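You operate a simulated robot arm through the tools that you are given. There is no shell and no other tool. Be economical: measure what you need, move in short steps, check, and stop when the job is done.

The job below is to be done with a simulated two-armed robot. You get a single attempt, and the scene is never put back.

TASK
Pick up the apple can with one hand, pass it to the other hand and put it on the blue pallet on the dispatch stand. Set down upright: apple can.

The check looks at the end state, three seconds after you hand in, the way a careful person would. Anything else that was tipped, shoved, dropped, spilled or broken makes it a failure.

THE ROBOT
Two 7-joint arms with two-finger parallel grippers on one trunk, on a base that drives. Base frame: it is fixed to the floor where the robot stands at the start and does not move with it; the origin is under the middle of the robot, x ahead of it, y to its left, z up; the surface under the hand at the start is at about z = 900. Units: mm, degrees, N and s.
The left shoulder is at the start at [70, 177, 1195], the right one opposite. With the tool pointing down near the work surface each hand reaches from about 300 to 740 mm from the robot's upright axis, wherever it stands, measured 20 degrees to its own side. Places, roughly: blue pallet on the dispatch stand [-2000, 800, 500]. Payload 3.43 kg a hand.
The TCP of each hand is the grasp point between the finger pads, 30 mm short of the fingertips. In the tool frame z runs along the fingers and y along their closing line. Largest opening 94 mm; finger width 28, thickness 10; the body of the gripper, 50 by 96 mm, starts 55 mm behind the TCP.
Orientation is told as [roll, pitch, yaw] about the base's x, y, z axes, in that order, counted from this pose: with the fingers straight down and closing along the base's y, the tool's x points along the base's -x, its y along +y and its z along -z.

THE INTERFACE
- The arms move only by the tool send_rows. It takes "left_commands", "right_commands" or both (then of equal length, played together; a hand with none holds still); each is a list of rows, each an object of numbers (a shift or turn left out is 0, a gripper value left out holds the last): "rx", "ry", "rz": the turn, a rotation vector about the tool's x, y, z in degrees; "x", "y", "z": the shift along the tool's x, y, z in mm; "gripper": the finger opening in mm, from 0 to 94. In form: [{"rx": .., "ry": .., "rz": .., "x": .., "y": .., "z": .., "gripper": ..}, ...]. A call has 1 to 12 rows; each row shifts and turns the commanded pose from where the row before left it, along the tool's axes as they then stand. A row lasts 0.2 s, in which the tool goes at most 50 mm and 8.6 degrees; a call with a longer step from one row to the next is refused whole, and so is a gripper value outside its range. Where a pose cannot be reached the arm comes as near as it can. A force on the tool above 40 N (or 10 N above the force at the start of the call, whichever is more), or a blocked arm, ends the call early, and 0.2 s more pass. Each finger travels about 153 mm/s and halts on what it meets, pressing with about 20 N; the grip force reading is that of the motor and also rises with nothing between the fingers. The clock runs only during rows and for 0.2 s after the last one: add rows that do not move to give the fingers time. The reply holds the time, the measured pose of the TCP, the force on the tool along the base axes, the opening and the grip force, in the units named above and with some noise, with the torque about the TCP (base axes, N m) and any sound that the robot's microphone picked up.
- Cameras (640 x 400 px; columns grow to the right, rows downward): "scene" is now at [133.6, -15.6, 1504.2]; the picture's right is [-0.18, -0.98, 0.00], its down [-0.64, 0.12, -0.76] and it looks along [0.75, -0.14, -0.65] (base axes); focal length 276 px, centre (320, 200). "left" rides on the left gripper at [76, -14, -103] in its tool frame; the picture's right is [0.18, 0.98, 0.00], its down [-0.75, 0.14, -0.64] and it looks along [-0.63, 0.12, 0.77] (tool axes); focal length 243 px, centre (320, 200). "right" rides on the right gripper at [76, 14, -103] in its tool frame; the picture's right is [-0.18, 0.98, 0.00], its down [-0.75, -0.14, -0.64] and it looks along [-0.63, -0.12, 0.77] (tool axes); focal length 243 px, centre (320, 200). There is no depth. A picture from a camera that has moved, and an enlarged one, comes with that camera's place and axes in the base frame and with its lens.
- capture(camera): a new picture of that camera. No time passes.
- raise_lower(by): slides the trunk up (or, below 0, down) by that many mm; the arms and the scene camera ride with it, the base frame stays. It gives what a move gives, with no picture.
- drive_base(legs): drives the robot by 1 to 6 legs, each [ahead, turn to the left] in mm and degrees, along the robot's own axes; the way and the turn of a leg run together, so that a leg with both is an arc; at most 1500 mm and 180 degrees a leg. The arms and the cameras ride along, it lands a little off, and it stops where it bumps. It gives what a move gives.
- turn_head(pan, tilt): turns the head with the scene camera to pan (to the left, within 86 degrees either way) and tilt (down, from -29 to 69), counted from straight ahead of the robot. It gives what a move gives.
- zoom(camera, box): a new picture of the part [left, top, right, bottom] of that camera's present view, enlarged. No time passes.
- finish_job(): hands the job in; it is judged then, once.

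Go step by step. Nothing tells you exact positions but the pictures and the camera data: compare them with the known pose of the tool, close in by small moves and look again before you grip or let go. The budget is 120 turns and 88 pictures, counting those below and the enlarged ones. Unless the task says otherwise, let go and move clear before handing in, and close with one line.

The tools are called after "Request:" as a command line: name --argument value ..., lists and objects as JSON in quotes. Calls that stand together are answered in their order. send_rows: Moves the arms, as the interface text tells. Its arguments: {"type":"object","properties":{"left_commands":{"type":"array"},"right_commands":{"type":"array"}},"required":[]} The other tools are called the same way: raise_lower (by) slides the trunk up or down; drive_base (legs) drives the base; turn_head (pan, tilt) turns the head that bears the scene camera; capture (camera) takes a picture; zoom (camera, box) takes an enlarged picture of a part of a camera's view; finish_job () hands the job in.

At the start:

```text
time_s: 0.0
left_eef_pos: [589.9, 136.8, 1131.5]
left_tcp_rot: [0.0, -0.1, 0.0]
left_contact_force: [0.6, 0.4, 0.0]
left_torque: [0.02, -0.03, 0.01]
left_grip_width: 94.1
left_grip_force: 0.0
right_eef_pos: [391.6, -160.9, 1146.7]
right_tcp_rot: [0.1, -0.1, 0.1]
right_contact_force: [0.0, -0.6, -0.2]
right_torque: [0.01, 0.0, 0.03]
right_grip_width: 94.1
right_grip_force: 0.0
trunk travel left (down, up): [-775.0, 65.0]
robot x, y, heading: [0.6, -0.5, -0.2]
head pan, tilt: [-10.4, 40.3]
```

scene: 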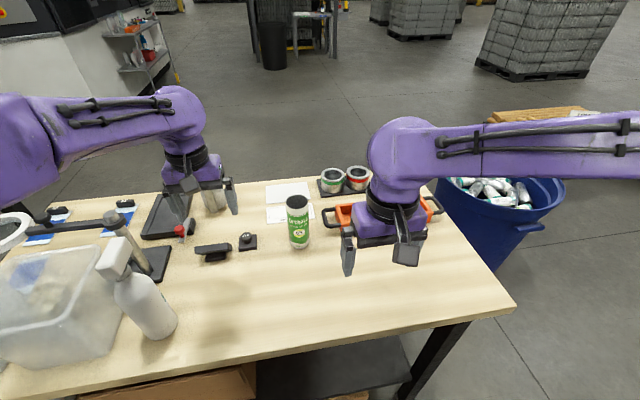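
right: 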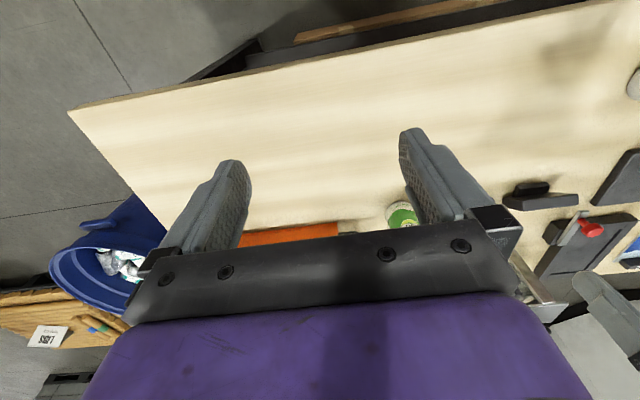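
left: 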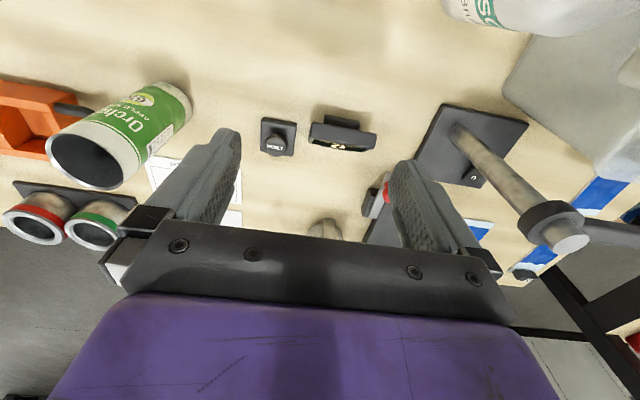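

The green apple can stands at roughly [670, -55] on the table and is about 140 mm tall. I'll zoom in to measure it better.

Request:
zoom --camera "scene" --box '[220, 160, 380, 260]'

Request:
zoom --camera "left" --box '[0, 60, 240, 210]'

```text
4.00 times, centred on (300, 210) of scene
camera zoom: at [133.6, -15.6, 1504.2], right [-0.18, -0.98, 0.0], down [-0.64, 0.12, -0.76], along [0.75, -0.14, -0.65], focal length 1103 px, centre (400, 160)
```

zoom: 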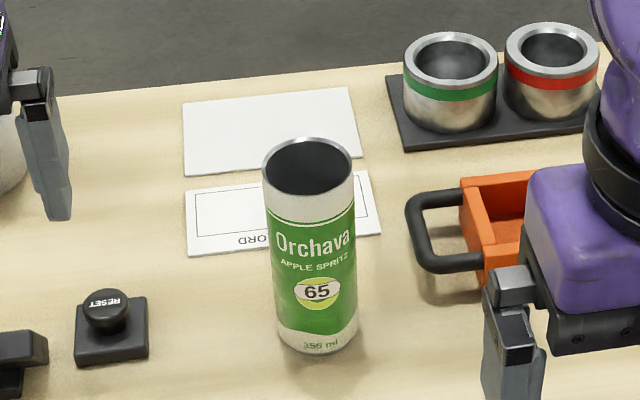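

```text
2.67 times, centred on (120, 135) of left
camera zoom: at [514.2, 123.3, 1234.6], right [-0.18, 0.98, 0.0], down [0.75, 0.14, 0.64], along [0.63, 0.12, -0.77], focal length 647 px, centre (853, 373)
```

zoom: 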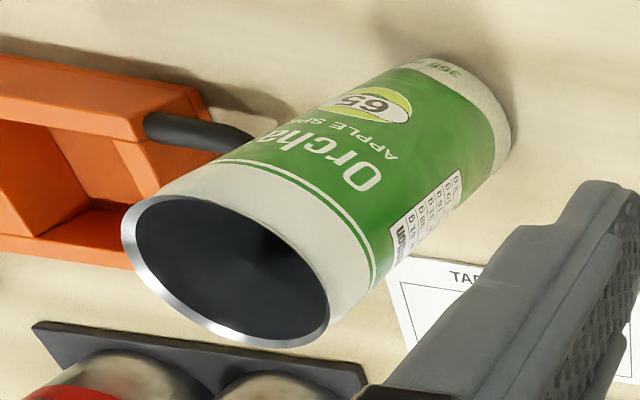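

The can is open-topped, about 57 mm across and 153 mm tall, standing at [656, -55]. I'll tilt the right hand 60° forward for a low grip, so the left hand can take the can from above later.

Request:
send_rows --right_commands '[{"x": -35, "y": 26.5, "gripper": 94}, {"x": -35, "y": 26.5}, {"x": -35, "y": 26.5}, {"x": -25, "y": 26.5}, {"ry": -8.57}, {"ry": -8.57}, {"ry": -8.57}, {"ry": -8.57}, {"ry": -8.57}, {"ry": -8.57}, {"ry": -8.57}, {}]'

```text
time_s: 2.6
left_eef_pos: [590.0, 136.6, 1132.4]
left_tcp_rot: [0.0, 0.0, -0.1]
left_contact_force: [-0.1, -0.7, 0.2]
left_torque: [0.01, 0.01, 0.0]
left_grip_width: 93.9
left_grip_force: 0.0
right_eef_pos: [521.9, -55.0, 1147.5]
right_tcp_rot: [0.2, -60.2, -0.1]
right_contact_force: [-0.4, -0.2, -0.7]
right_torque: [-0.01, 0.0, 0.03]
right_grip_width: 94.0
right_grip_force: 0.1
trunk travel left (down, up): [-775.0, 65.0]
robot x, y, heading: [1.1, 1.0, -0.1]
head pan, tilt: [-10.4, 40.3]
```

The right hand is tilted and lined up at y = -55. Next I lower it to a pre-grasp behind the can.

Request:
send_rows --right_commands '[{"x": 23, "z": 23}, {"x": 23, "z": 23}, {"x": 23, "z": 23}, {"x": 23, "z": 23}, {}]'

Request:
capture --camera "scene"

Request:
capture --camera "right"

```text
time_s: 3.8
left_eef_pos: [588.7, 137.2, 1132.2]
left_tcp_rot: [0.0, -0.1, 0.0]
left_contact_force: [-0.4, 0.0, 0.1]
left_torque: [0.04, 0.0, -0.02]
left_grip_width: 93.8
left_grip_force: 0.1
right_eef_pos: [556.0, -54.5, 1022.1]
right_tcp_rot: [0.1, -60.1, 0.0]
right_contact_force: [-0.3, 0.3, 0.2]
right_torque: [0.01, 0.0, 0.0]
right_grip_width: 94.1
right_grip_force: 0.1
trunk travel left (down, up): [-775.0, 65.0]
robot x, y, heading: [-0.1, 0.1, 0.3]
head pan, tilt: [-10.4, 40.3]
```

```text
82 pictures are left
camera scene: at [132.8, -15.5, 1504.3], right [-0.18, -0.98, 0.0], down [-0.64, 0.12, -0.76], along [0.75, -0.14, -0.65], focal length 276 px, centre (320, 200)
```

scene: 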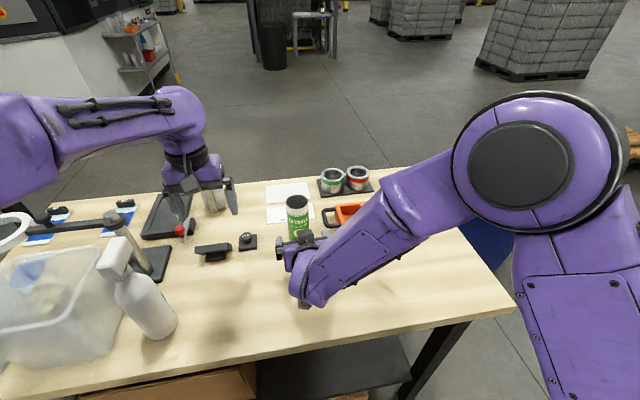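

```text
81 pictures are left
camera right: at [427.8, -40.4, 1006.1], right [0.09, 0.98, 0.16], down [-0.18, -0.14, 0.97], along [0.98, -0.12, 0.17], focal length 243 px, centre (320, 200)
```

right: 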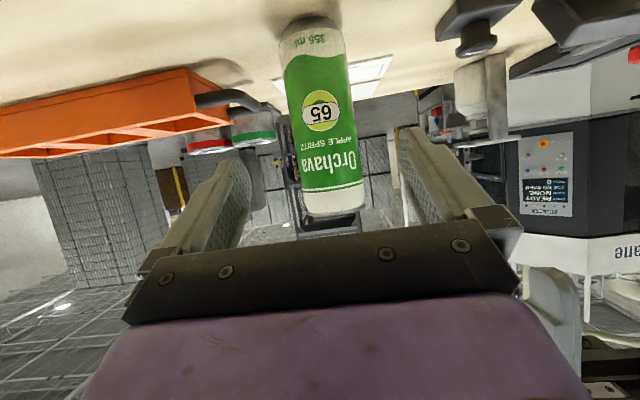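

The can is centred between the fingers. Now I advance along the tool axis to the can.

Request:
send_rows --right_commands '[{"z": 29, "x": 0.6}, {"z": 29, "x": 0.6}, {"z": 29, "x": 0.6}, {"z": 27, "x": 0.6}, {}]'

Request:
capture --camera "right"

Request:
zoom --camera "scene" --box '[220, 160, 380, 260]'

```text
time_s: 5.0
left_eef_pos: [589.4, 137.3, 1132.9]
left_tcp_rot: [0.0, -0.1, 0.1]
left_contact_force: [-0.8, -1.3, 0.0]
left_torque: [0.0, -0.03, -0.02]
left_grip_width: 94.1
left_grip_force: 0.0
right_eef_pos: [653.8, -54.1, 961.1]
right_tcp_rot: [0.1, -60.1, 0.0]
right_contact_force: [-0.7, -0.2, -0.1]
right_torque: [0.01, 0.0, -0.02]
right_grip_width: 93.9
right_grip_force: 0.0
trunk travel left (down, up): [-775.0, 65.0]
robot x, y, heading: [0.8, 2.5, -0.0]
head pan, tilt: [-10.4, 40.3]
```

```text
80 pictures are left
camera right: at [525.5, -40.9, 946.7], right [0.09, 0.98, 0.16], down [-0.18, -0.14, 0.97], along [0.98, -0.12, 0.16], focal length 243 px, centre (320, 200)
```

right: 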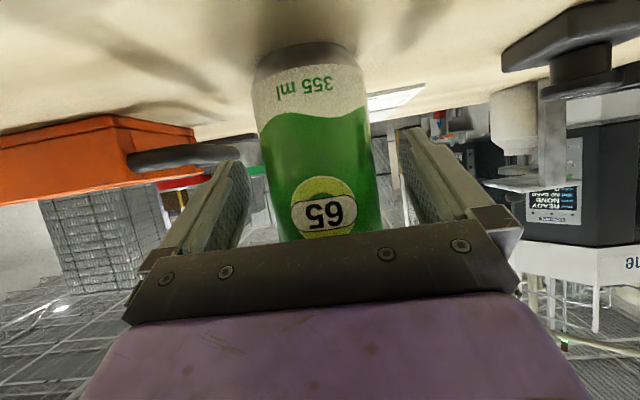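

```text
4.00 times, centred on (300, 210) of scene
camera zoom: at [132.8, -15.4, 1504.3], right [-0.18, -0.98, 0.0], down [-0.64, 0.12, -0.76], along [0.75, -0.14, -0.65], focal length 1103 px, centre (400, 160)
```

zoom: 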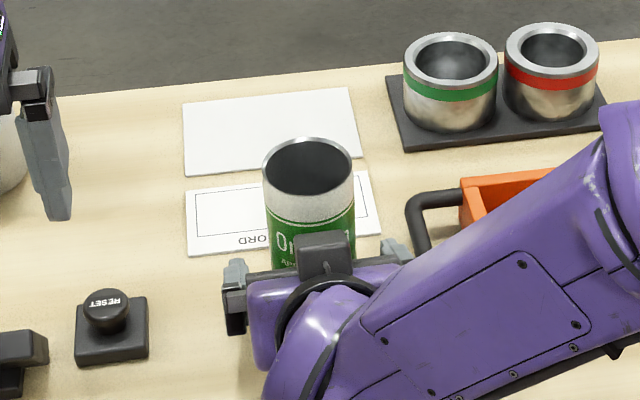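

The can sits between the open fingers. I'm closing the grip.

Request:
send_rows --right_commands '[{"gripper": 70}, {"gripper": 60}, {"gripper": 50}, {"gripper": 40}, {}, {}]'

Request:
capture --camera "right"

```text
time_s: 6.4
left_eef_pos: [590.2, 136.4, 1132.9]
left_tcp_rot: [0.0, -0.1, 0.0]
left_contact_force: [-1.2, 0.6, -0.3]
left_torque: [-0.01, -0.01, -0.02]
left_grip_width: 94.1
left_grip_force: 0.1
right_eef_pos: [652.9, -54.4, 961.7]
right_tcp_rot: [0.0, -60.0, 0.0]
right_contact_force: [0.2, -1.1, 0.4]
right_torque: [0.01, 0.01, 0.02]
right_grip_width: 58.7
right_grip_force: 19.8
trunk travel left (down, up): [-775.0, 65.0]
robot x, y, heading: [-3.1, 1.4, -0.1]
head pan, tilt: [-10.4, 40.3]
```

```text
78 pictures are left
camera right: at [525.9, -40.8, 946.5], right [0.09, 0.98, 0.16], down [-0.18, -0.14, 0.97], along [0.98, -0.12, 0.16], focal length 243 px, centre (320, 200)
```

right: 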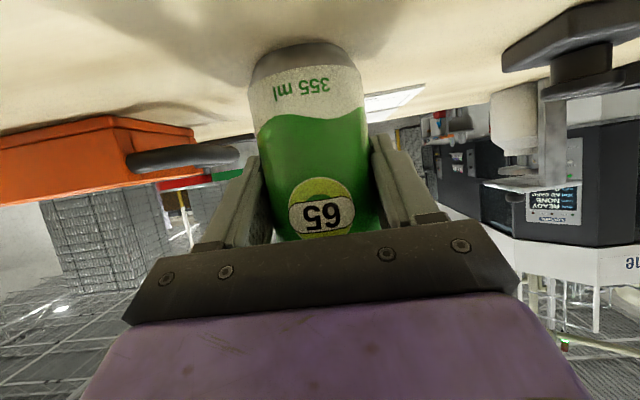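

Gripped at 58.7 mm width with 20 N. I lift gently and raise the left hand out of the way at the same time.

Request:
send_rows --right_commands '[{"z": -2.5, "x": -4.3}, {"z": -5, "x": -8.7}, {"z": -7.5, "x": -13}, {"z": -7.5, "x": -13}, {"z": -7.5, "x": -13}, {"z": -7.5, "x": -13}, {"z": -7.5, "x": -13}, {"z": -5, "x": -8.7}, {}]' --left_commands '[{"z": -15}, {"z": -15}, {"z": -15}, {"z": -15}, {"z": -15}, {"z": -15}, {"z": -15}, {"z": -15}, {}]'

Request:
capture --camera "scene"

Request:
capture --camera "right"

```text
time_s: 8.4
left_eef_pos: [591.2, 138.1, 1251.9]
left_tcp_rot: [0.0, 0.0, 0.0]
left_contact_force: [-0.5, -0.4, 0.5]
left_torque: [-0.02, 0.0, -0.03]
left_grip_width: 93.9
left_grip_force: 0.0
right_eef_pos: [652.6, -52.8, 1063.0]
right_tcp_rot: [0.0, -60.0, 0.0]
right_contact_force: [-0.5, -0.4, 0.2]
right_torque: [-0.01, 0.01, 0.0]
right_grip_width: 58.6
right_grip_force: 19.7
trunk travel left (down, up): [-775.0, 65.0]
robot x, y, heading: [4.1, 0.9, 0.2]
head pan, tilt: [-10.4, 40.3]
```

```text
77 pictures are left
camera scene: at [134.0, -15.6, 1504.2], right [-0.18, -0.98, 0.0], down [-0.64, 0.12, -0.76], along [0.75, -0.14, -0.65], focal length 276 px, centre (320, 200)
```

scene: 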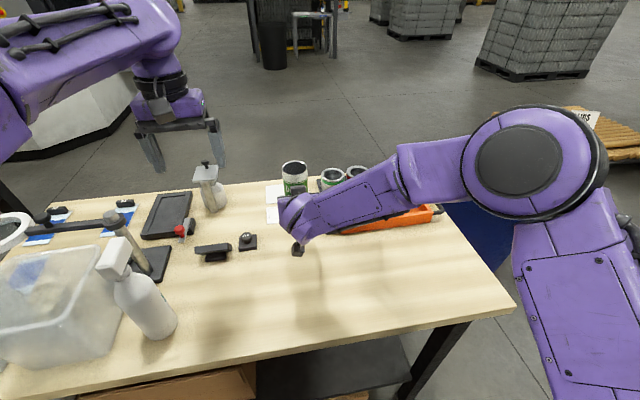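

```text
76 pictures are left
camera right: at [526.1, -40.3, 1047.2], right [0.09, 0.98, 0.16], down [-0.18, -0.14, 0.97], along [0.98, -0.12, 0.16], focal length 243 px, centre (320, 200)
```

right: 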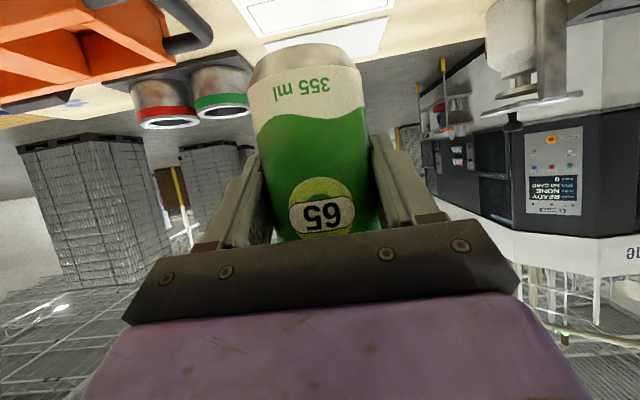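

The can is held upright and firm. I bring it to the middle under the left hand.

Request:
send_rows --right_commands '[{"z": -5, "x": 3, "y": 6}, {"z": -10, "x": 5.8, "y": 14}, {"z": -12, "x": 6.9, "y": 16}, {"z": -12, "x": 6.9, "y": 16}, {"z": -10, "x": 5.8, "y": 14}, {"z": -4.7, "x": 2.7, "y": 7}, {}]'

Request:
capture --camera "left"

Request:
capture --camera "scene"

```text
time_s: 10.0
left_eef_pos: [590.8, 137.0, 1251.7]
left_tcp_rot: [0.1, -0.1, 0.1]
left_contact_force: [0.2, -0.2, -0.8]
left_torque: [-0.01, -0.01, 0.03]
left_grip_width: 94.0
left_grip_force: 0.0
right_eef_pos: [590.4, 17.6, 1063.3]
right_tcp_rot: [0.1, -60.1, -0.1]
right_contact_force: [0.1, 0.3, -1.0]
right_torque: [0.0, 0.03, 0.01]
right_grip_width: 59.7
right_grip_force: 20.5
trunk travel left (down, up): [-775.0, 65.0]
robot x, y, heading: [-2.8, 1.2, -0.3]
head pan, tilt: [-10.4, 40.3]
```

```text
75 pictures are left
camera left: at [514.7, 123.0, 1354.3], right [-0.18, 0.98, 0.0], down [0.75, 0.14, 0.64], along [0.63, 0.12, -0.77], focal length 243 px, centre (320, 200)
```

left: 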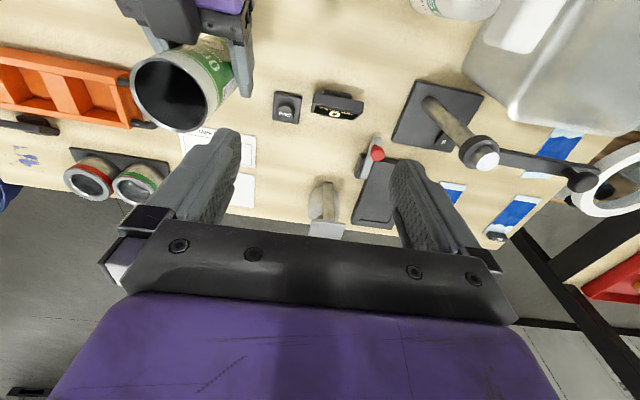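

```text
74 pictures are left
camera scene: at [133.8, -15.9, 1504.2], right [-0.18, -0.98, 0.0], down [-0.64, 0.12, -0.76], along [0.75, -0.14, -0.65], focal length 276 px, centre (320, 200)
```

scene: 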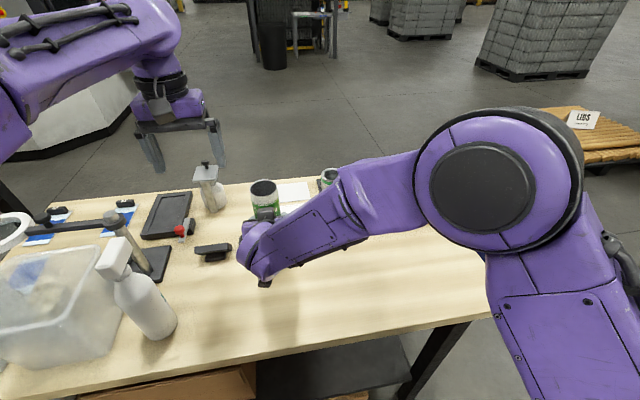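

The can's rim is at about [592, 18, 1154] and level. I move the left hand over it.

Request:
send_rows --left_commands '[{"y": -20}, {"y": -35}, {"y": -35}, {"y": -20, "x": -1}, {"y": -8}, {}]'

Request:
capture --camera "left"

Request:
capture --camera "scene"

```text
time_s: 11.4
left_eef_pos: [591.7, 18.3, 1253.5]
left_tcp_rot: [-0.1, -0.2, 0.0]
left_contact_force: [-0.6, 0.6, -0.3]
left_torque: [0.02, 0.01, 0.03]
left_grip_width: 94.0
left_grip_force: 0.0
right_eef_pos: [592.2, 17.9, 1063.4]
right_tcp_rot: [0.0, -60.2, 0.0]
right_contact_force: [-0.6, -0.4, 0.1]
right_torque: [0.01, -0.04, -0.01]
right_grip_width: 59.6
right_grip_force: 19.8
trunk travel left (down, up): [-775.0, 65.0]
robot x, y, heading: [-2.1, -1.0, 0.1]
head pan, tilt: [-10.4, 40.3]
```

```text
73 pictures are left
camera left: at [515.6, 4.3, 1355.3], right [-0.18, 0.98, 0.0], down [0.75, 0.14, 0.64], along [0.63, 0.12, -0.77], focal length 243 px, centre (320, 200)
```

left: 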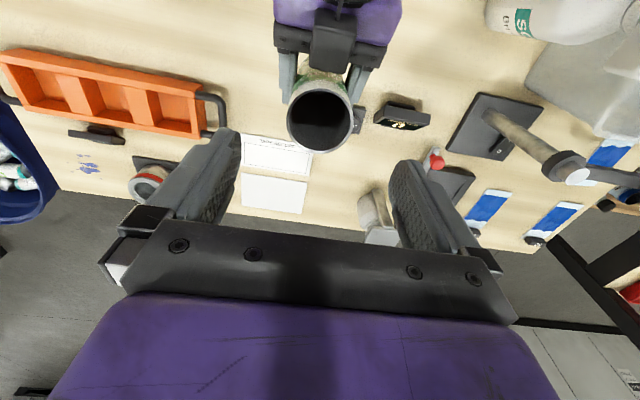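

```text
72 pictures are left
camera scene: at [133.5, -15.4, 1504.3], right [-0.18, -0.98, 0.0], down [-0.64, 0.12, -0.76], along [0.75, -0.14, -0.65], focal length 276 px, centre (320, 200)
```

scene: 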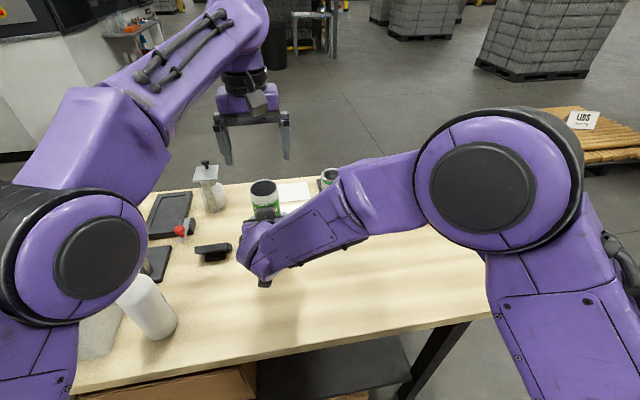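

It's aligned over the can, so I lower it most of the way and check.

Request:
send_rows --left_commands '[{"z": 25}, {"z": 25}, {"z": 25}, {"z": 20}, {"z": 10}, {}]'

Request:
capture --camera "left"

Request:
capture --camera "scene"

```text
time_s: 12.8
left_eef_pos: [590.8, 18.5, 1146.5]
left_tcp_rot: [0.0, -0.2, -0.1]
left_contact_force: [-0.4, -1.1, 0.4]
left_torque: [0.01, 0.0, 0.02]
left_grip_width: 94.2
left_grip_force: 0.1
right_eef_pos: [591.4, 18.6, 1063.9]
right_tcp_rot: [0.1, -60.1, 0.0]
right_contact_force: [0.4, 0.6, -0.2]
right_torque: [0.05, 0.01, 0.02]
right_grip_width: 59.7
right_grip_force: 19.6
trunk travel left (down, up): [-775.0, 65.0]
robot x, y, heading: [0.4, 2.2, 0.1]
head pan, tilt: [-10.4, 40.3]
```

```text
71 pictures are left
camera left: at [514.8, 5.2, 1248.6], right [-0.18, 0.98, 0.0], down [0.75, 0.14, 0.64], along [0.63, 0.12, -0.77], focal length 243 px, centre (320, 200)
```

left: 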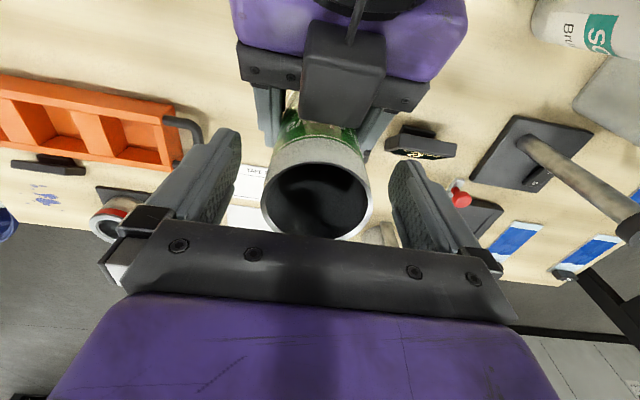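

```text
70 pictures are left
camera scene: at [133.5, -15.6, 1504.2], right [-0.18, -0.98, 0.0], down [-0.64, 0.12, -0.76], along [0.75, -0.14, -0.65], focal length 276 px, centre (320, 200)
```

scene: 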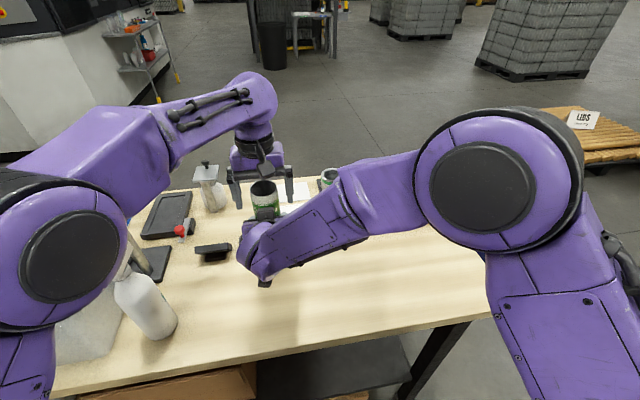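

The fingers straddle the rim with room to spare. I lower the last 17 mm and close the left hand.

Request:
send_rows --left_commands '[{"z": 9}, {"z": 8}, {"gripper": 75}, {"gripper": 66}, {"gripper": 58}, {"gripper": 40}, {}, {}]'

Request:
capture --camera "left"

```text
time_s: 14.6
left_eef_pos: [590.0, 19.9, 1130.6]
left_tcp_rot: [-0.1, -0.2, 0.0]
left_contact_force: [-0.3, -10.2, -0.3]
left_torque: [-0.25, 0.02, -0.2]
left_grip_width: 59.1
left_grip_force: 20.6
right_eef_pos: [592.9, 18.5, 1062.9]
right_tcp_rot: [0.1, -60.1, 0.0]
right_contact_force: [0.6, 9.8, 0.5]
right_torque: [-0.42, 0.01, 0.2]
right_grip_width: 59.5
right_grip_force: 19.7
trunk travel left (down, up): [-775.0, 65.0]
robot x, y, heading: [2.4, 0.3, -0.1]
head pan, tilt: [-10.4, 40.3]
```

```text
69 pictures are left
camera left: at [514.5, 5.8, 1232.4], right [-0.18, 0.98, 0.0], down [0.75, 0.14, 0.64], along [0.63, 0.12, -0.77], focal length 243 px, centre (320, 200)
```

left: 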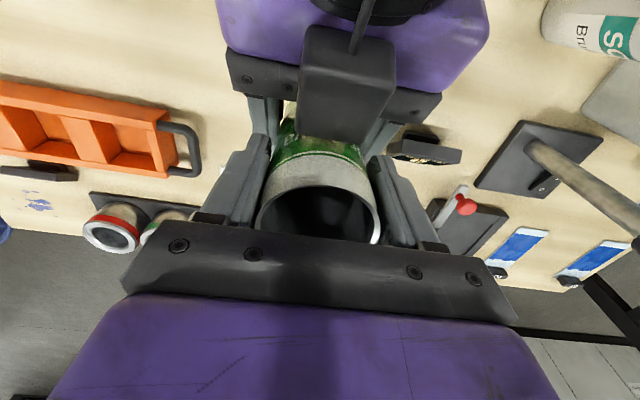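

Both hands hold the can. The right hand opens and backs away along its fingers.

Request:
send_rows --right_commands '[{"gripper": 65}, {"gripper": 75}, {"gripper": 94}, {}, {"z": -20}, {"z": -30}, {"z": -35}, {"z": -35}, {}]'

Request:
capture --camera "left"

Request:
capture --camera "right"

Request:
capture --camera "scene"

```text
time_s: 16.6
left_eef_pos: [592.0, 20.0, 1129.3]
left_tcp_rot: [0.0, 0.0, 0.1]
left_contact_force: [0.5, 0.1, -0.9]
left_torque: [-0.01, 0.04, 0.02]
left_grip_width: 59.1
left_grip_force: 20.2
right_eef_pos: [488.2, 19.4, 1123.9]
right_tcp_rot: [0.1, -60.0, 0.0]
right_contact_force: [0.3, -0.2, 0.3]
right_torque: [0.02, 0.0, 0.03]
right_grip_width: 94.0
right_grip_force: 0.1
trunk travel left (down, up): [-775.0, 65.0]
robot x, y, heading: [-1.8, -3.1, 0.3]
head pan, tilt: [-10.4, 40.3]
```

```text
68 pictures are left
camera left: at [515.5, 6.1, 1232.0], right [-0.18, 0.98, 0.0], down [0.75, 0.14, 0.64], along [0.63, 0.12, -0.77], focal length 243 px, centre (320, 200)
```

left: 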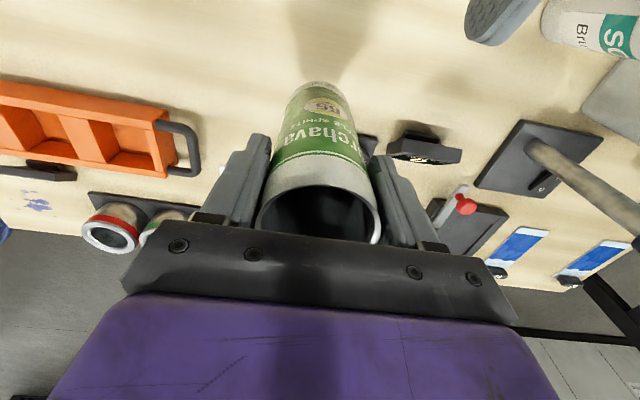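

```text
67 pictures are left
camera right: at [361.7, 32.9, 1106.7], right [0.09, 0.98, 0.16], down [-0.18, -0.14, 0.97], along [0.98, -0.12, 0.16], focal length 243 px, centre (320, 200)
```

right: 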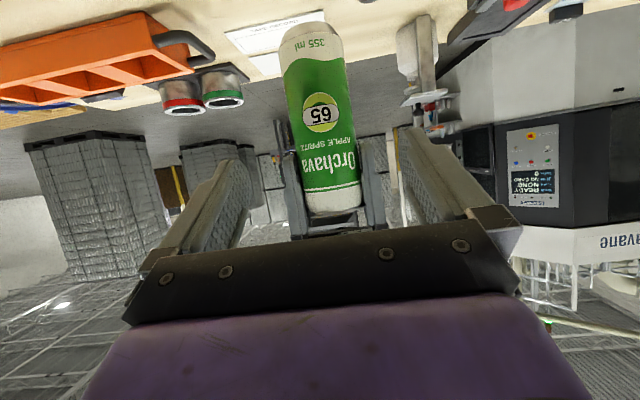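

```text
66 pictures are left
camera scene: at [134.8, -15.6, 1504.1], right [-0.18, -0.98, 0.0], down [-0.64, 0.12, -0.76], along [0.75, -0.14, -0.65], focal length 276 px, centre (320, 200)
```

scene: 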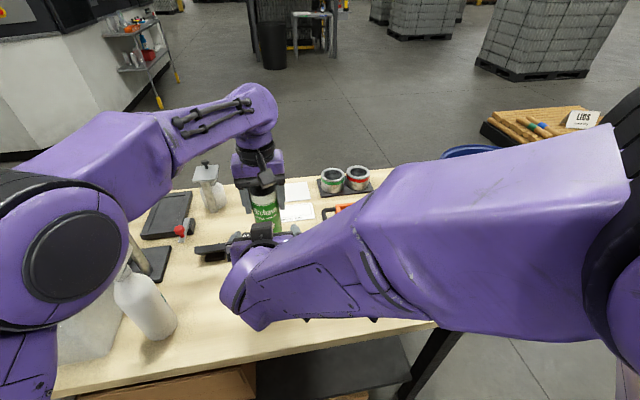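

The handover worked: the left hand holds the can upright. Now I retract the right arm to the side and raise the left arm and draw it in for driving.

Request:
send_rows --right_commands '[{"y": -20}, {"y": -40}, {"y": -40}, {"y": -40}, {"y": -40}, {"ry": 8.57}, {"ry": 8.57}, {"ry": 8.57}, {"ry": 8.57}, {"ry": 8.57}, {"ry": 8.57}, {"ry": 8.57}]' --left_commands '[{"z": -10}, {"z": -20}, {"z": -25}, {"z": -25}, {"z": -20}, {"x": 8}, {"x": 20}, {"x": 25}, {"x": 25}, {"x": 25}, {"x": 20}, {"x": 8}]'

Request:
turn_head --pan 86 --tilt 20

Request:
capture --camera "scene"

Request:
capture --camera "left"

```text
time_s: 19.2
left_eef_pos: [461.9, 17.8, 1230.3]
left_tcp_rot: [0.0, 0.0, 0.0]
left_contact_force: [-0.6, 0.0, -0.3]
left_torque: [0.0, -0.02, 0.0]
left_grip_width: 58.9
left_grip_force: 19.8
right_eef_pos: [490.0, -159.3, 1122.4]
right_tcp_rot: [0.0, 0.1, 0.1]
right_contact_force: [0.0, -0.6, -0.2]
right_torque: [-0.01, 0.0, -0.01]
right_grip_width: 94.1
right_grip_force: 0.1
trunk travel left (down, up): [-775.0, 65.0]
robot x, y, heading: [2.8, -0.3, -0.2]
head pan, tilt: [-10.4, 40.3]
```

```text
time_s: 20.9
left_eef_pos: [460.4, 18.3, 1231.0]
left_tcp_rot: [0.0, -0.2, 0.1]
left_contact_force: [0.1, 0.5, -0.1]
left_torque: [0.0, 0.0, 0.03]
left_grip_width: 59.0
left_grip_force: 20.1
right_eef_pos: [488.7, -160.0, 1123.3]
right_tcp_rot: [0.1, -0.1, 0.1]
right_contact_force: [0.7, 0.2, 0.0]
right_torque: [0.01, 0.01, 0.0]
right_grip_width: 94.2
right_grip_force: 0.0
trunk travel left (down, up): [-775.0, 65.0]
robot x, y, heading: [0.7, 1.0, -0.3]
head pan, tilt: [85.9, 20.0]
```

```text
65 pictures are left
camera scene: at [57.0, 92.6, 1536.1], right [1.0, -0.07, 0.0], down [-0.02, -0.34, -0.94], along [0.07, 0.94, -0.34], focal length 276 px, centre (320, 200)
```

scene: 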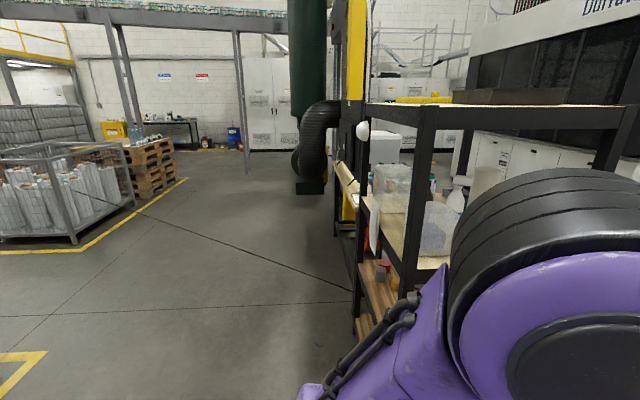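

```text
64 pictures are left
camera left: at [384.5, 4.2, 1332.5], right [-0.18, 0.98, 0.0], down [0.75, 0.14, 0.64], along [0.63, 0.12, -0.77], focal length 243 px, centre (320, 200)
```

left: 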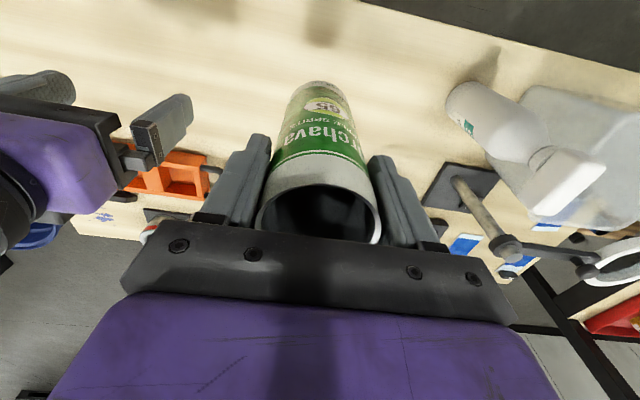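

The way to the left-rear looks open. I'll back off from the table, turn left and look for the stand.

Request:
drive_base --legs '[[-550, 0], [0, 90]]'

Request:
turn_head --pan 45 --tilt 25

Request:
capture --camera "scene"

```text
time_s: 27.9
left_eef_pos: [-568.4, 460.8, 1230.5]
left_tcp_rot: [0.0, 0.0, 90.2]
left_contact_force: [-0.4, 0.3, -0.3]
left_torque: [0.01, 0.01, 0.01]
left_grip_width: 59.0
left_grip_force: 19.8
right_eef_pos: [-390.3, 490.5, 1122.4]
right_tcp_rot: [0.1, -0.1, 90.3]
right_contact_force: [-0.7, -0.9, 0.5]
right_torque: [0.01, -0.01, -0.01]
right_grip_width: 94.0
right_grip_force: 0.0
trunk travel left (down, up): [-775.0, 65.0]
robot x, y, heading: [-550.1, -1.8, 90.3]
head pan, tilt: [85.9, 20.0]
```

```text
time_s: 29.0
left_eef_pos: [-568.2, 461.0, 1231.5]
left_tcp_rot: [0.0, -0.1, 90.2]
left_contact_force: [-0.9, 0.3, 0.9]
left_torque: [0.01, 0.01, 0.03]
left_grip_width: 59.1
left_grip_force: 20.1
right_eef_pos: [-389.3, 489.9, 1122.8]
right_tcp_rot: [0.1, 0.0, 90.3]
right_contact_force: [0.9, -0.2, 0.3]
right_torque: [0.01, -0.02, -0.02]
right_grip_width: 94.0
right_grip_force: 0.1
trunk travel left (down, up): [-775.0, 65.0]
robot x, y, heading: [-544.6, -1.7, 90.1]
head pan, tilt: [45.0, 25.0]
```

```text
63 pictures are left
camera scene: at [-614.1, 115.6, 1528.1], right [0.7, 0.71, 0.0], down [0.3, -0.3, -0.91], along [-0.64, 0.64, -0.42], focal length 276 px, centre (320, 200)
```

scene: 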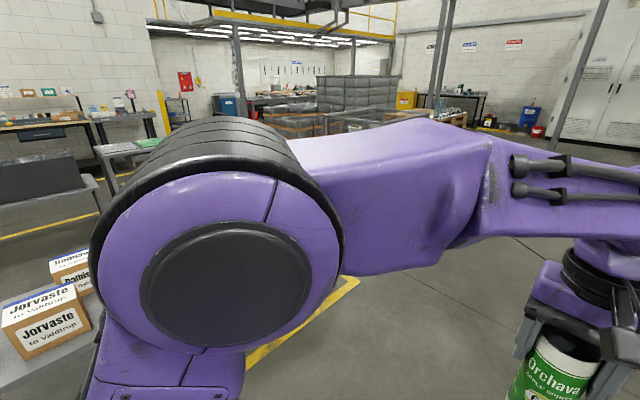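

Boxes on a low stand show up around [-2000, -150], so the stand lies ahead of that heading. I turn further to face it.

Request:
drive_base --legs '[[0, 60]]'

Request:
turn_head --pan 0 --tilt 25

Request:
capture --camera "scene"

```text
time_s: 32.1
left_eef_pos: [-963.1, 203.6, 1229.8]
left_tcp_rot: [0.0, 0.0, 151.6]
left_contact_force: [-0.3, 0.3, 0.5]
left_torque: [0.01, 0.0, 0.02]
left_grip_width: 59.2
left_grip_force: 20.3
right_eef_pos: [-900.5, 374.7, 1123.3]
right_tcp_rot: [0.1, -0.1, 151.7]
right_contact_force: [-0.2, 0.3, -0.4]
right_torque: [-0.01, 0.0, 0.02]
right_grip_width: 93.8
right_grip_force: 0.1
trunk travel left (down, up): [-775.0, 65.0]
robot x, y, heading: [-545.7, 3.1, 151.6]
head pan, tilt: [45.0, 25.0]
```

```text
time_s: 33.2
left_eef_pos: [-962.9, 204.2, 1229.8]
left_tcp_rot: [0.1, -0.1, 151.6]
left_contact_force: [-0.9, -0.4, 0.3]
left_torque: [0.02, 0.01, -0.02]
left_grip_width: 58.9
left_grip_force: 19.8
right_eef_pos: [-900.6, 373.8, 1123.1]
right_tcp_rot: [0.1, -0.2, 151.7]
right_contact_force: [-0.4, 0.4, 0.1]
right_torque: [0.02, 0.01, 0.01]
right_grip_width: 94.2
right_grip_force: 0.0
trunk travel left (down, up): [-775.0, 65.0]
robot x, y, heading: [-551.6, 0.7, 151.7]
head pan, tilt: [0.0, 25.0]
```

```text
62 pictures are left
camera scene: at [-673.9, 68.3, 1528.0], right [0.47, 0.88, 0.0], down [0.37, -0.2, -0.91], along [-0.8, 0.43, -0.42], focal length 276 px, centre (320, 200)
```

scene: 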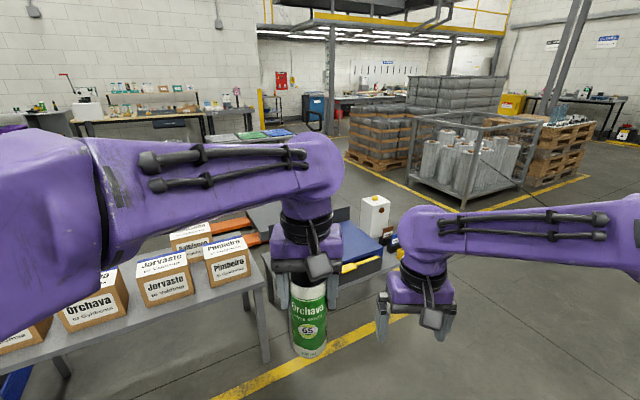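

The blue pallet sits around pixel (355, 250), behind my left hand. I move the hands apart to see it.

Request:
send_rows --left_commands '[{"y": 15}, {"y": 30}, {"y": 30}, {"y": 30}, {"y": 30}, {"y": 30}, {"y": 15}, {}]' --right_commands '[{"y": -10}, {"y": -20}, {"y": -20}, {"y": -20}, {"y": -20}, {"y": -20}, {"y": -10}, {}]'

Request:
zoom --camera "scene" --box '[200, 160, 440, 310]'

```text
time_s: 35.0
left_eef_pos: [-1048.9, 43.4, 1228.3]
left_tcp_rot: [0.0, -0.1, 151.6]
left_contact_force: [-0.4, 0.4, -0.9]
left_torque: [-0.03, -0.02, -0.01]
left_grip_width: 58.9
left_grip_force: 20.1
right_eef_pos: [-844.4, 481.9, 1123.1]
right_tcp_rot: [0.1, -0.1, 151.6]
right_contact_force: [0.2, 0.2, 0.7]
right_torque: [0.0, 0.06, 0.02]
right_grip_width: 93.9
right_grip_force: 0.0
trunk travel left (down, up): [-775.0, 65.0]
robot x, y, heading: [-548.9, 1.9, 151.7]
head pan, tilt: [0.0, 25.0]
```

```text
2.67 times, centred on (320, 235) of scene
camera zoom: at [-673.8, 68.6, 1528.0], right [0.48, 0.88, 0.0], down [0.37, -0.2, -0.91], along [-0.8, 0.43, -0.42], focal length 735 px, centre (320, 107)
```

zoom: 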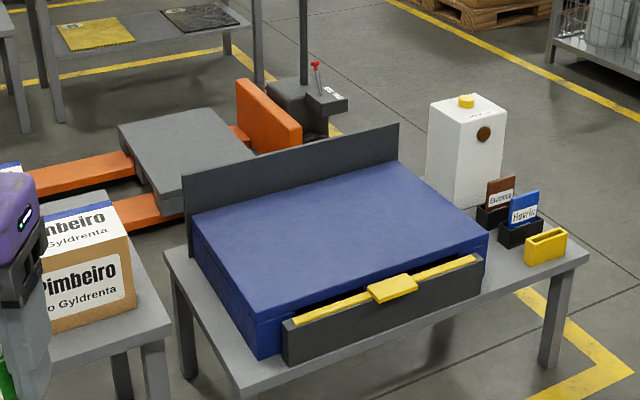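

The blue pallet's top spans about x -2215 to -1780 and y 520 to 1140. The stand's front edge is near x = -1700. I'll drive to stand in front of it at heading 180, with a margin.

Request:
drive_base --legs '[[0, -22.1], [1100, 0], [0, 50.4]]'

Request:
turn_head --pan 0 --tilt 45

Request:
capture --camera "scene"

Request:
capture --camera "left"

```text
time_s: 44.2
left_eef_pos: [-1725.8, 677.8, 1228.1]
left_tcp_rot: [0.0, 0.0, 179.5]
left_contact_force: [-0.2, 0.2, 0.4]
left_torque: [-0.03, -0.02, 0.0]
left_grip_width: 58.6
left_grip_force: 20.1
right_eef_pos: [-1751.1, 1159.1, 1122.4]
right_tcp_rot: [0.2, -0.1, 179.7]
right_contact_force: [-0.3, -0.3, 0.0]
right_torque: [-0.04, 0.0, 0.02]
right_grip_width: 94.1
right_grip_force: 0.0
trunk travel left (down, up): [-775.0, 65.0]
robot x, y, heading: [-1260.7, 874.5, 179.5]
head pan, tilt: [0.0, 25.0]
```

```text
time_s: 45.0
left_eef_pos: [-1726.7, 678.0, 1228.5]
left_tcp_rot: [0.0, -0.2, 179.4]
left_contact_force: [0.2, 0.0, -0.5]
left_torque: [0.01, -0.01, -0.05]
left_grip_width: 58.4
left_grip_force: 20.0
right_eef_pos: [-1751.1, 1158.5, 1124.0]
right_tcp_rot: [0.1, -0.2, 179.6]
right_contact_force: [-0.2, 1.3, 0.7]
right_torque: [0.01, -0.02, -0.04]
right_grip_width: 94.0
right_grip_force: 0.1
trunk travel left (down, up): [-775.0, 65.0]
robot x, y, heading: [-1265.2, 873.7, 179.5]
head pan, tilt: [0.0, 45.0]
```

```text
60 pictures are left
camera scene: at [-1396.5, 873.7, 1497.5], right [0.01, 1.0, 0.0], down [0.71, -0.01, -0.71], along [-0.71, 0.01, -0.71], focal length 276 px, centre (320, 200)
```

scene: 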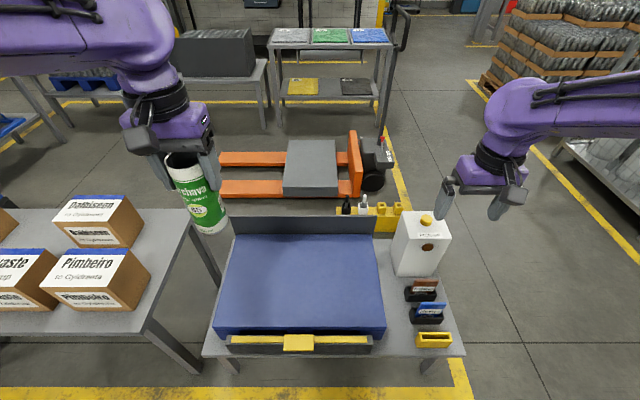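

```text
59 pictures are left
camera left: at [-1649.6, 691.7, 1331.1], right [0.18, -0.98, 0.0], down [-0.75, -0.14, 0.64], along [-0.63, -0.11, -0.77], focal length 243 px, centre (320, 200)
```

left: 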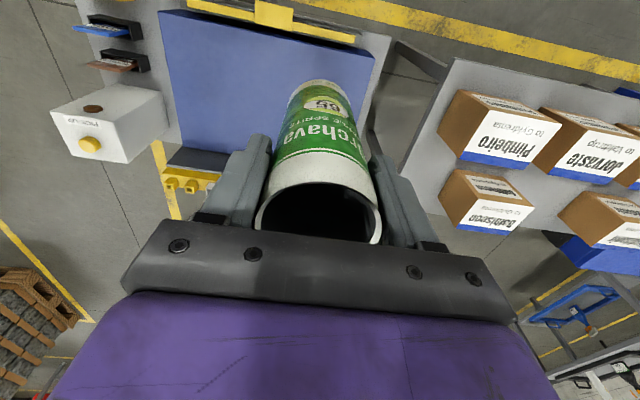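

I'm in front of the stand and the pallet top is clear. I'll zoom in to check the pallet's edges and height.

Request:
zoom --camera "scene" --box '[190, 200, 480, 381]'

```text
2.21 times, centred on (335, 290) of scene
camera zoom: at [-1396.5, 873.7, 1497.5], right [0.01, 1.0, 0.0], down [0.71, -0.01, -0.71], along [-0.71, 0.01, -0.71], focal length 608 px, centre (287, 0)
```

zoom: 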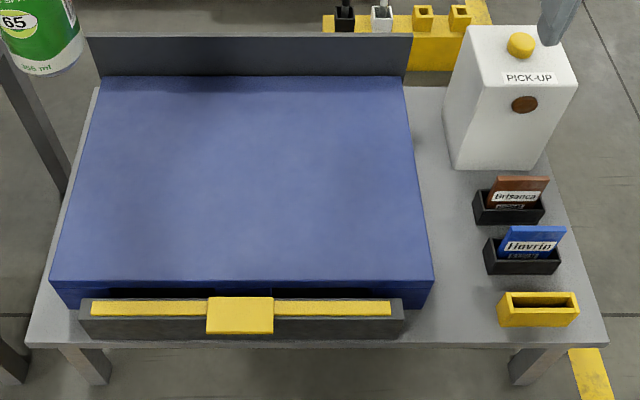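

The pallet top is at roughly z 500–540 and clear. I move the left hand over it at [-1900, 812], and pull the right hand back and up so it clears the stand when the trunk lowers.

Request:
send_rows --left_commands '[{"x": -8, "y": -6}, {"x": -20, "y": -15}, {"x": -24, "y": -18}, {"x": -24, "y": -19}, {"x": -24, "y": -19}, {"x": -24, "y": -19}, {"x": -24, "y": -18}, {"x": -18, "y": -14}, {"x": -8, "y": -6}, {}]' --right_commands '[{"z": -10}, {"z": -15, "x": 10}, {"z": -15, "x": 15}, {"z": -15, "x": 20}, {"z": -15, "x": 20}, {"z": -10, "x": 20}, {"x": 20}, {"x": 15}, {}, {}]'

Request:
raise_lower --by -300

Request:
capture --camera "scene"

Request:
capture --camera "left"

```text
time_s: 47.2
left_eef_pos: [-1890.5, 807.3, 1228.8]
left_tcp_rot: [-0.1, -0.2, 179.4]
left_contact_force: [-0.3, 0.7, -0.1]
left_torque: [0.02, 0.0, -0.05]
left_grip_width: 58.8
left_grip_force: 19.6
left hand out of reach, approached as far as the arm can: row 9
right_eef_pos: [-1631.7, 1158.6, 1204.3]
right_tcp_rot: [0.1, -0.1, 179.6]
right_contact_force: [0.2, 0.0, 0.6]
right_torque: [-0.02, 0.0, 0.0]
right_grip_width: 94.1
right_grip_force: 0.1
trunk travel left (down, up): [-775.0, 65.0]
robot x, y, heading: [-1261.9, 872.7, 179.4]
head pan, tilt: [0.0, 45.0]
```

```text
time_s: 50.2
left_eef_pos: [-1891.8, 806.8, 929.0]
left_tcp_rot: [0.0, 0.0, 179.6]
left_contact_force: [-1.1, -0.4, -0.8]
left_torque: [0.03, -0.04, -0.02]
left_grip_width: 58.5
left_grip_force: 19.9
right_eef_pos: [-1630.0, 1158.8, 903.9]
right_tcp_rot: [0.2, -0.1, 179.6]
right_contact_force: [0.7, 0.1, -0.4]
right_torque: [0.0, 0.01, 0.02]
right_grip_width: 94.0
right_grip_force: 0.1
trunk travel left (down, up): [-475.0, 365.0]
robot x, y, heading: [-1266.8, 873.2, 179.3]
head pan, tilt: [0.0, 45.0]
```

```text
57 pictures are left
camera scene: at [-1396.3, 874.1, 1197.5], right [0.01, 1.0, 0.0], down [0.71, -0.01, -0.71], along [-0.71, 0.01, -0.71], focal length 276 px, centre (320, 200)
```

scene: 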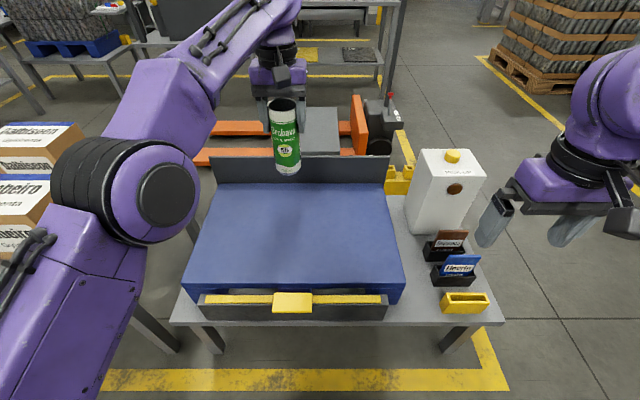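

```text
56 pictures are left
camera left: at [-1815.1, 820.9, 1031.1], right [0.18, -0.98, 0.0], down [-0.75, -0.14, 0.64], along [-0.63, -0.11, -0.77], focal length 243 px, centre (320, 200)
```

left: 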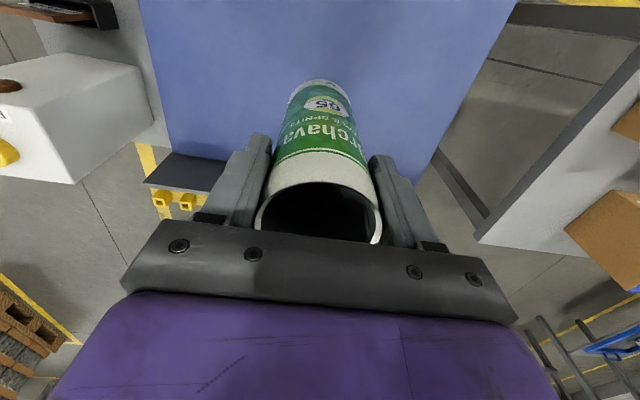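

Two scene views 300 mm apart in height put the pallet top at z ≈ 536. The can's base should touch when the left TCP is near z 665. I lower the arm to about 700 first.

Request:
send_rows --left_commands '[{"z": 12}, {"z": 24}, {"z": 24}, {"z": 24}, {"z": 24}, {"z": 24}, {"z": 24}, {"z": 24}, {"z": 24}, {"z": 16}, {"z": 8}, {}]'

Request:
capture --camera "scene"

Request:
capture --camera "left"

```text
time_s: 52.8
left_eef_pos: [-1893.0, 806.1, 700.7]
left_tcp_rot: [-0.1, 0.0, 179.4]
left_contact_force: [-0.4, 0.7, -0.4]
left_torque: [-0.03, 0.01, -0.03]
left_grip_width: 58.5
left_grip_force: 19.4
right_eef_pos: [-1630.5, 1157.4, 905.1]
right_tcp_rot: [0.2, -0.1, 179.6]
right_contact_force: [0.4, 0.4, -0.5]
right_torque: [0.03, 0.0, 0.0]
right_grip_width: 94.2
right_grip_force: 0.1
trunk travel left (down, up): [-475.0, 365.0]
robot x, y, heading: [-1264.4, 876.0, 179.3]
head pan, tilt: [0.0, 45.0]
```

```text
55 pictures are left
camera scene: at [-1396.4, 874.1, 1197.5], right [0.01, 1.0, 0.0], down [0.71, -0.01, -0.71], along [-0.71, 0.01, -0.71], focal length 276 px, centre (320, 200)
```

scene: 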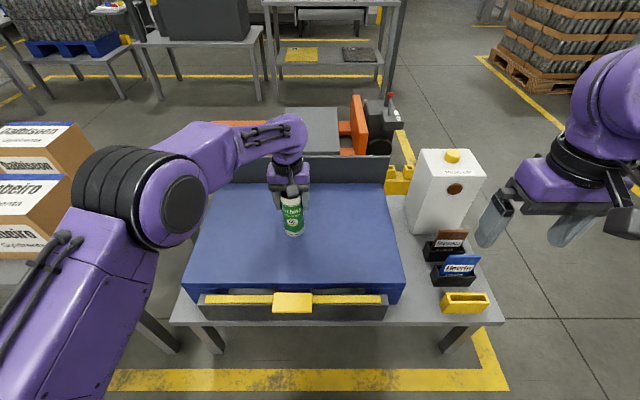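

```text
54 pictures are left
camera left: at [-1816.2, 820.1, 803.7], right [0.18, -0.98, 0.0], down [-0.75, -0.13, 0.64], along [-0.63, -0.11, -0.77], focal length 243 px, centre (320, 200)
```

left: 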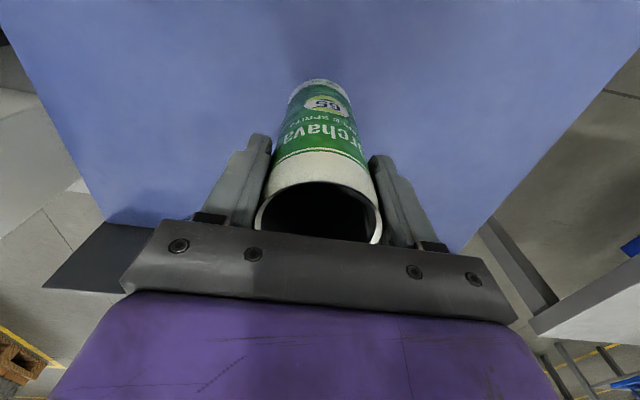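

About 35 mm remain and the can is well inside the pallet. I descend slowly.

Request:
send_rows --left_commands '[{"z": 8}, {"z": 8}, {"z": 5}, {"z": 3}, {}]'

Request:
zoom --camera "scene" --box '[250, 180, 346, 240]'

Request:
capture --camera "left"

```text
time_s: 54.0
left_eef_pos: [-1891.8, 807.2, 676.5]
left_tcp_rot: [0.0, -0.1, 179.4]
left_contact_force: [0.4, -0.3, 0.1]
left_torque: [-0.02, 0.0, 0.03]
left_grip_width: 58.5
left_grip_force: 20.3
right_eef_pos: [-1630.8, 1158.0, 906.2]
right_tcp_rot: [0.1, -0.1, 179.6]
right_contact_force: [-0.1, 0.1, 0.8]
right_torque: [0.04, -0.04, 0.03]
right_grip_width: 94.0
right_grip_force: 0.1
trunk travel left (down, up): [-475.0, 365.0]
robot x, y, heading: [-1265.2, 873.5, 179.5]
head pan, tilt: [0.0, 45.0]
```

```text
6.67 times, centred on (298, 210) of scene
camera zoom: at [-1396.5, 874.1, 1197.4], right [0.01, 1.0, 0.0], down [0.71, -0.01, -0.71], along [-0.71, 0.01, -0.71], focal length 1838 px, centre (467, 133)
```

zoom: 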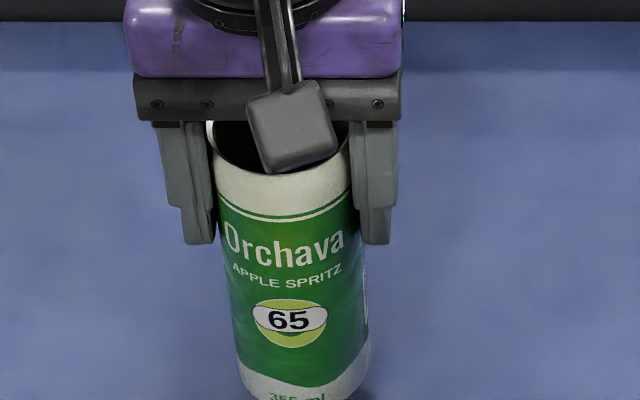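

```text
52 pictures are left
camera left: at [-1816.2, 821.4, 779.5], right [0.18, -0.98, 0.0], down [-0.75, -0.13, 0.64], along [-0.63, -0.11, -0.77], focal length 243 px, centre (320, 200)
```

left: 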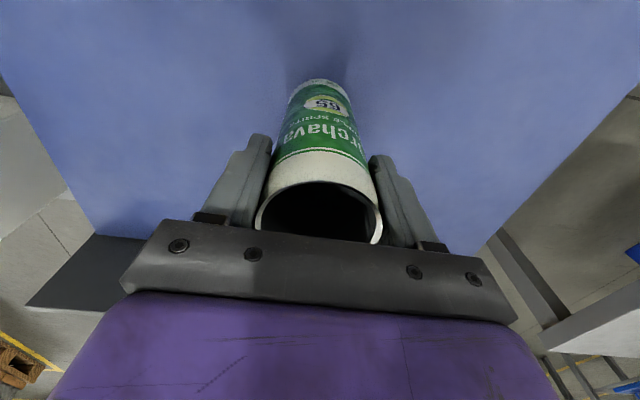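

There's no contact yet, so I continue in 2 mm steps.

Request:
send_rows --left_commands '[{"z": 2}, {"z": 2}, {"z": 2}, {"z": 2}, {}]'

```text
time_s: 55.2
left_eef_pos: [-1892.9, 806.1, 669.6]
left_tcp_rot: [0.0, 0.0, 179.5]
left_contact_force: [0.1, -0.5, -0.1]
left_torque: [0.0, -0.02, -0.02]
left_grip_width: 58.3
left_grip_force: 20.0
right_eef_pos: [-1630.7, 1158.7, 904.5]
right_tcp_rot: [0.0, 0.0, 179.6]
right_contact_force: [-0.1, 0.1, -0.5]
right_torque: [0.01, -0.02, 0.01]
right_grip_width: 93.9
right_grip_force: 0.1
trunk travel left (down, up): [-475.0, 365.0]
robot x, y, heading: [-1263.5, 873.7, 179.7]
head pan, tilt: [0.0, 45.0]
```

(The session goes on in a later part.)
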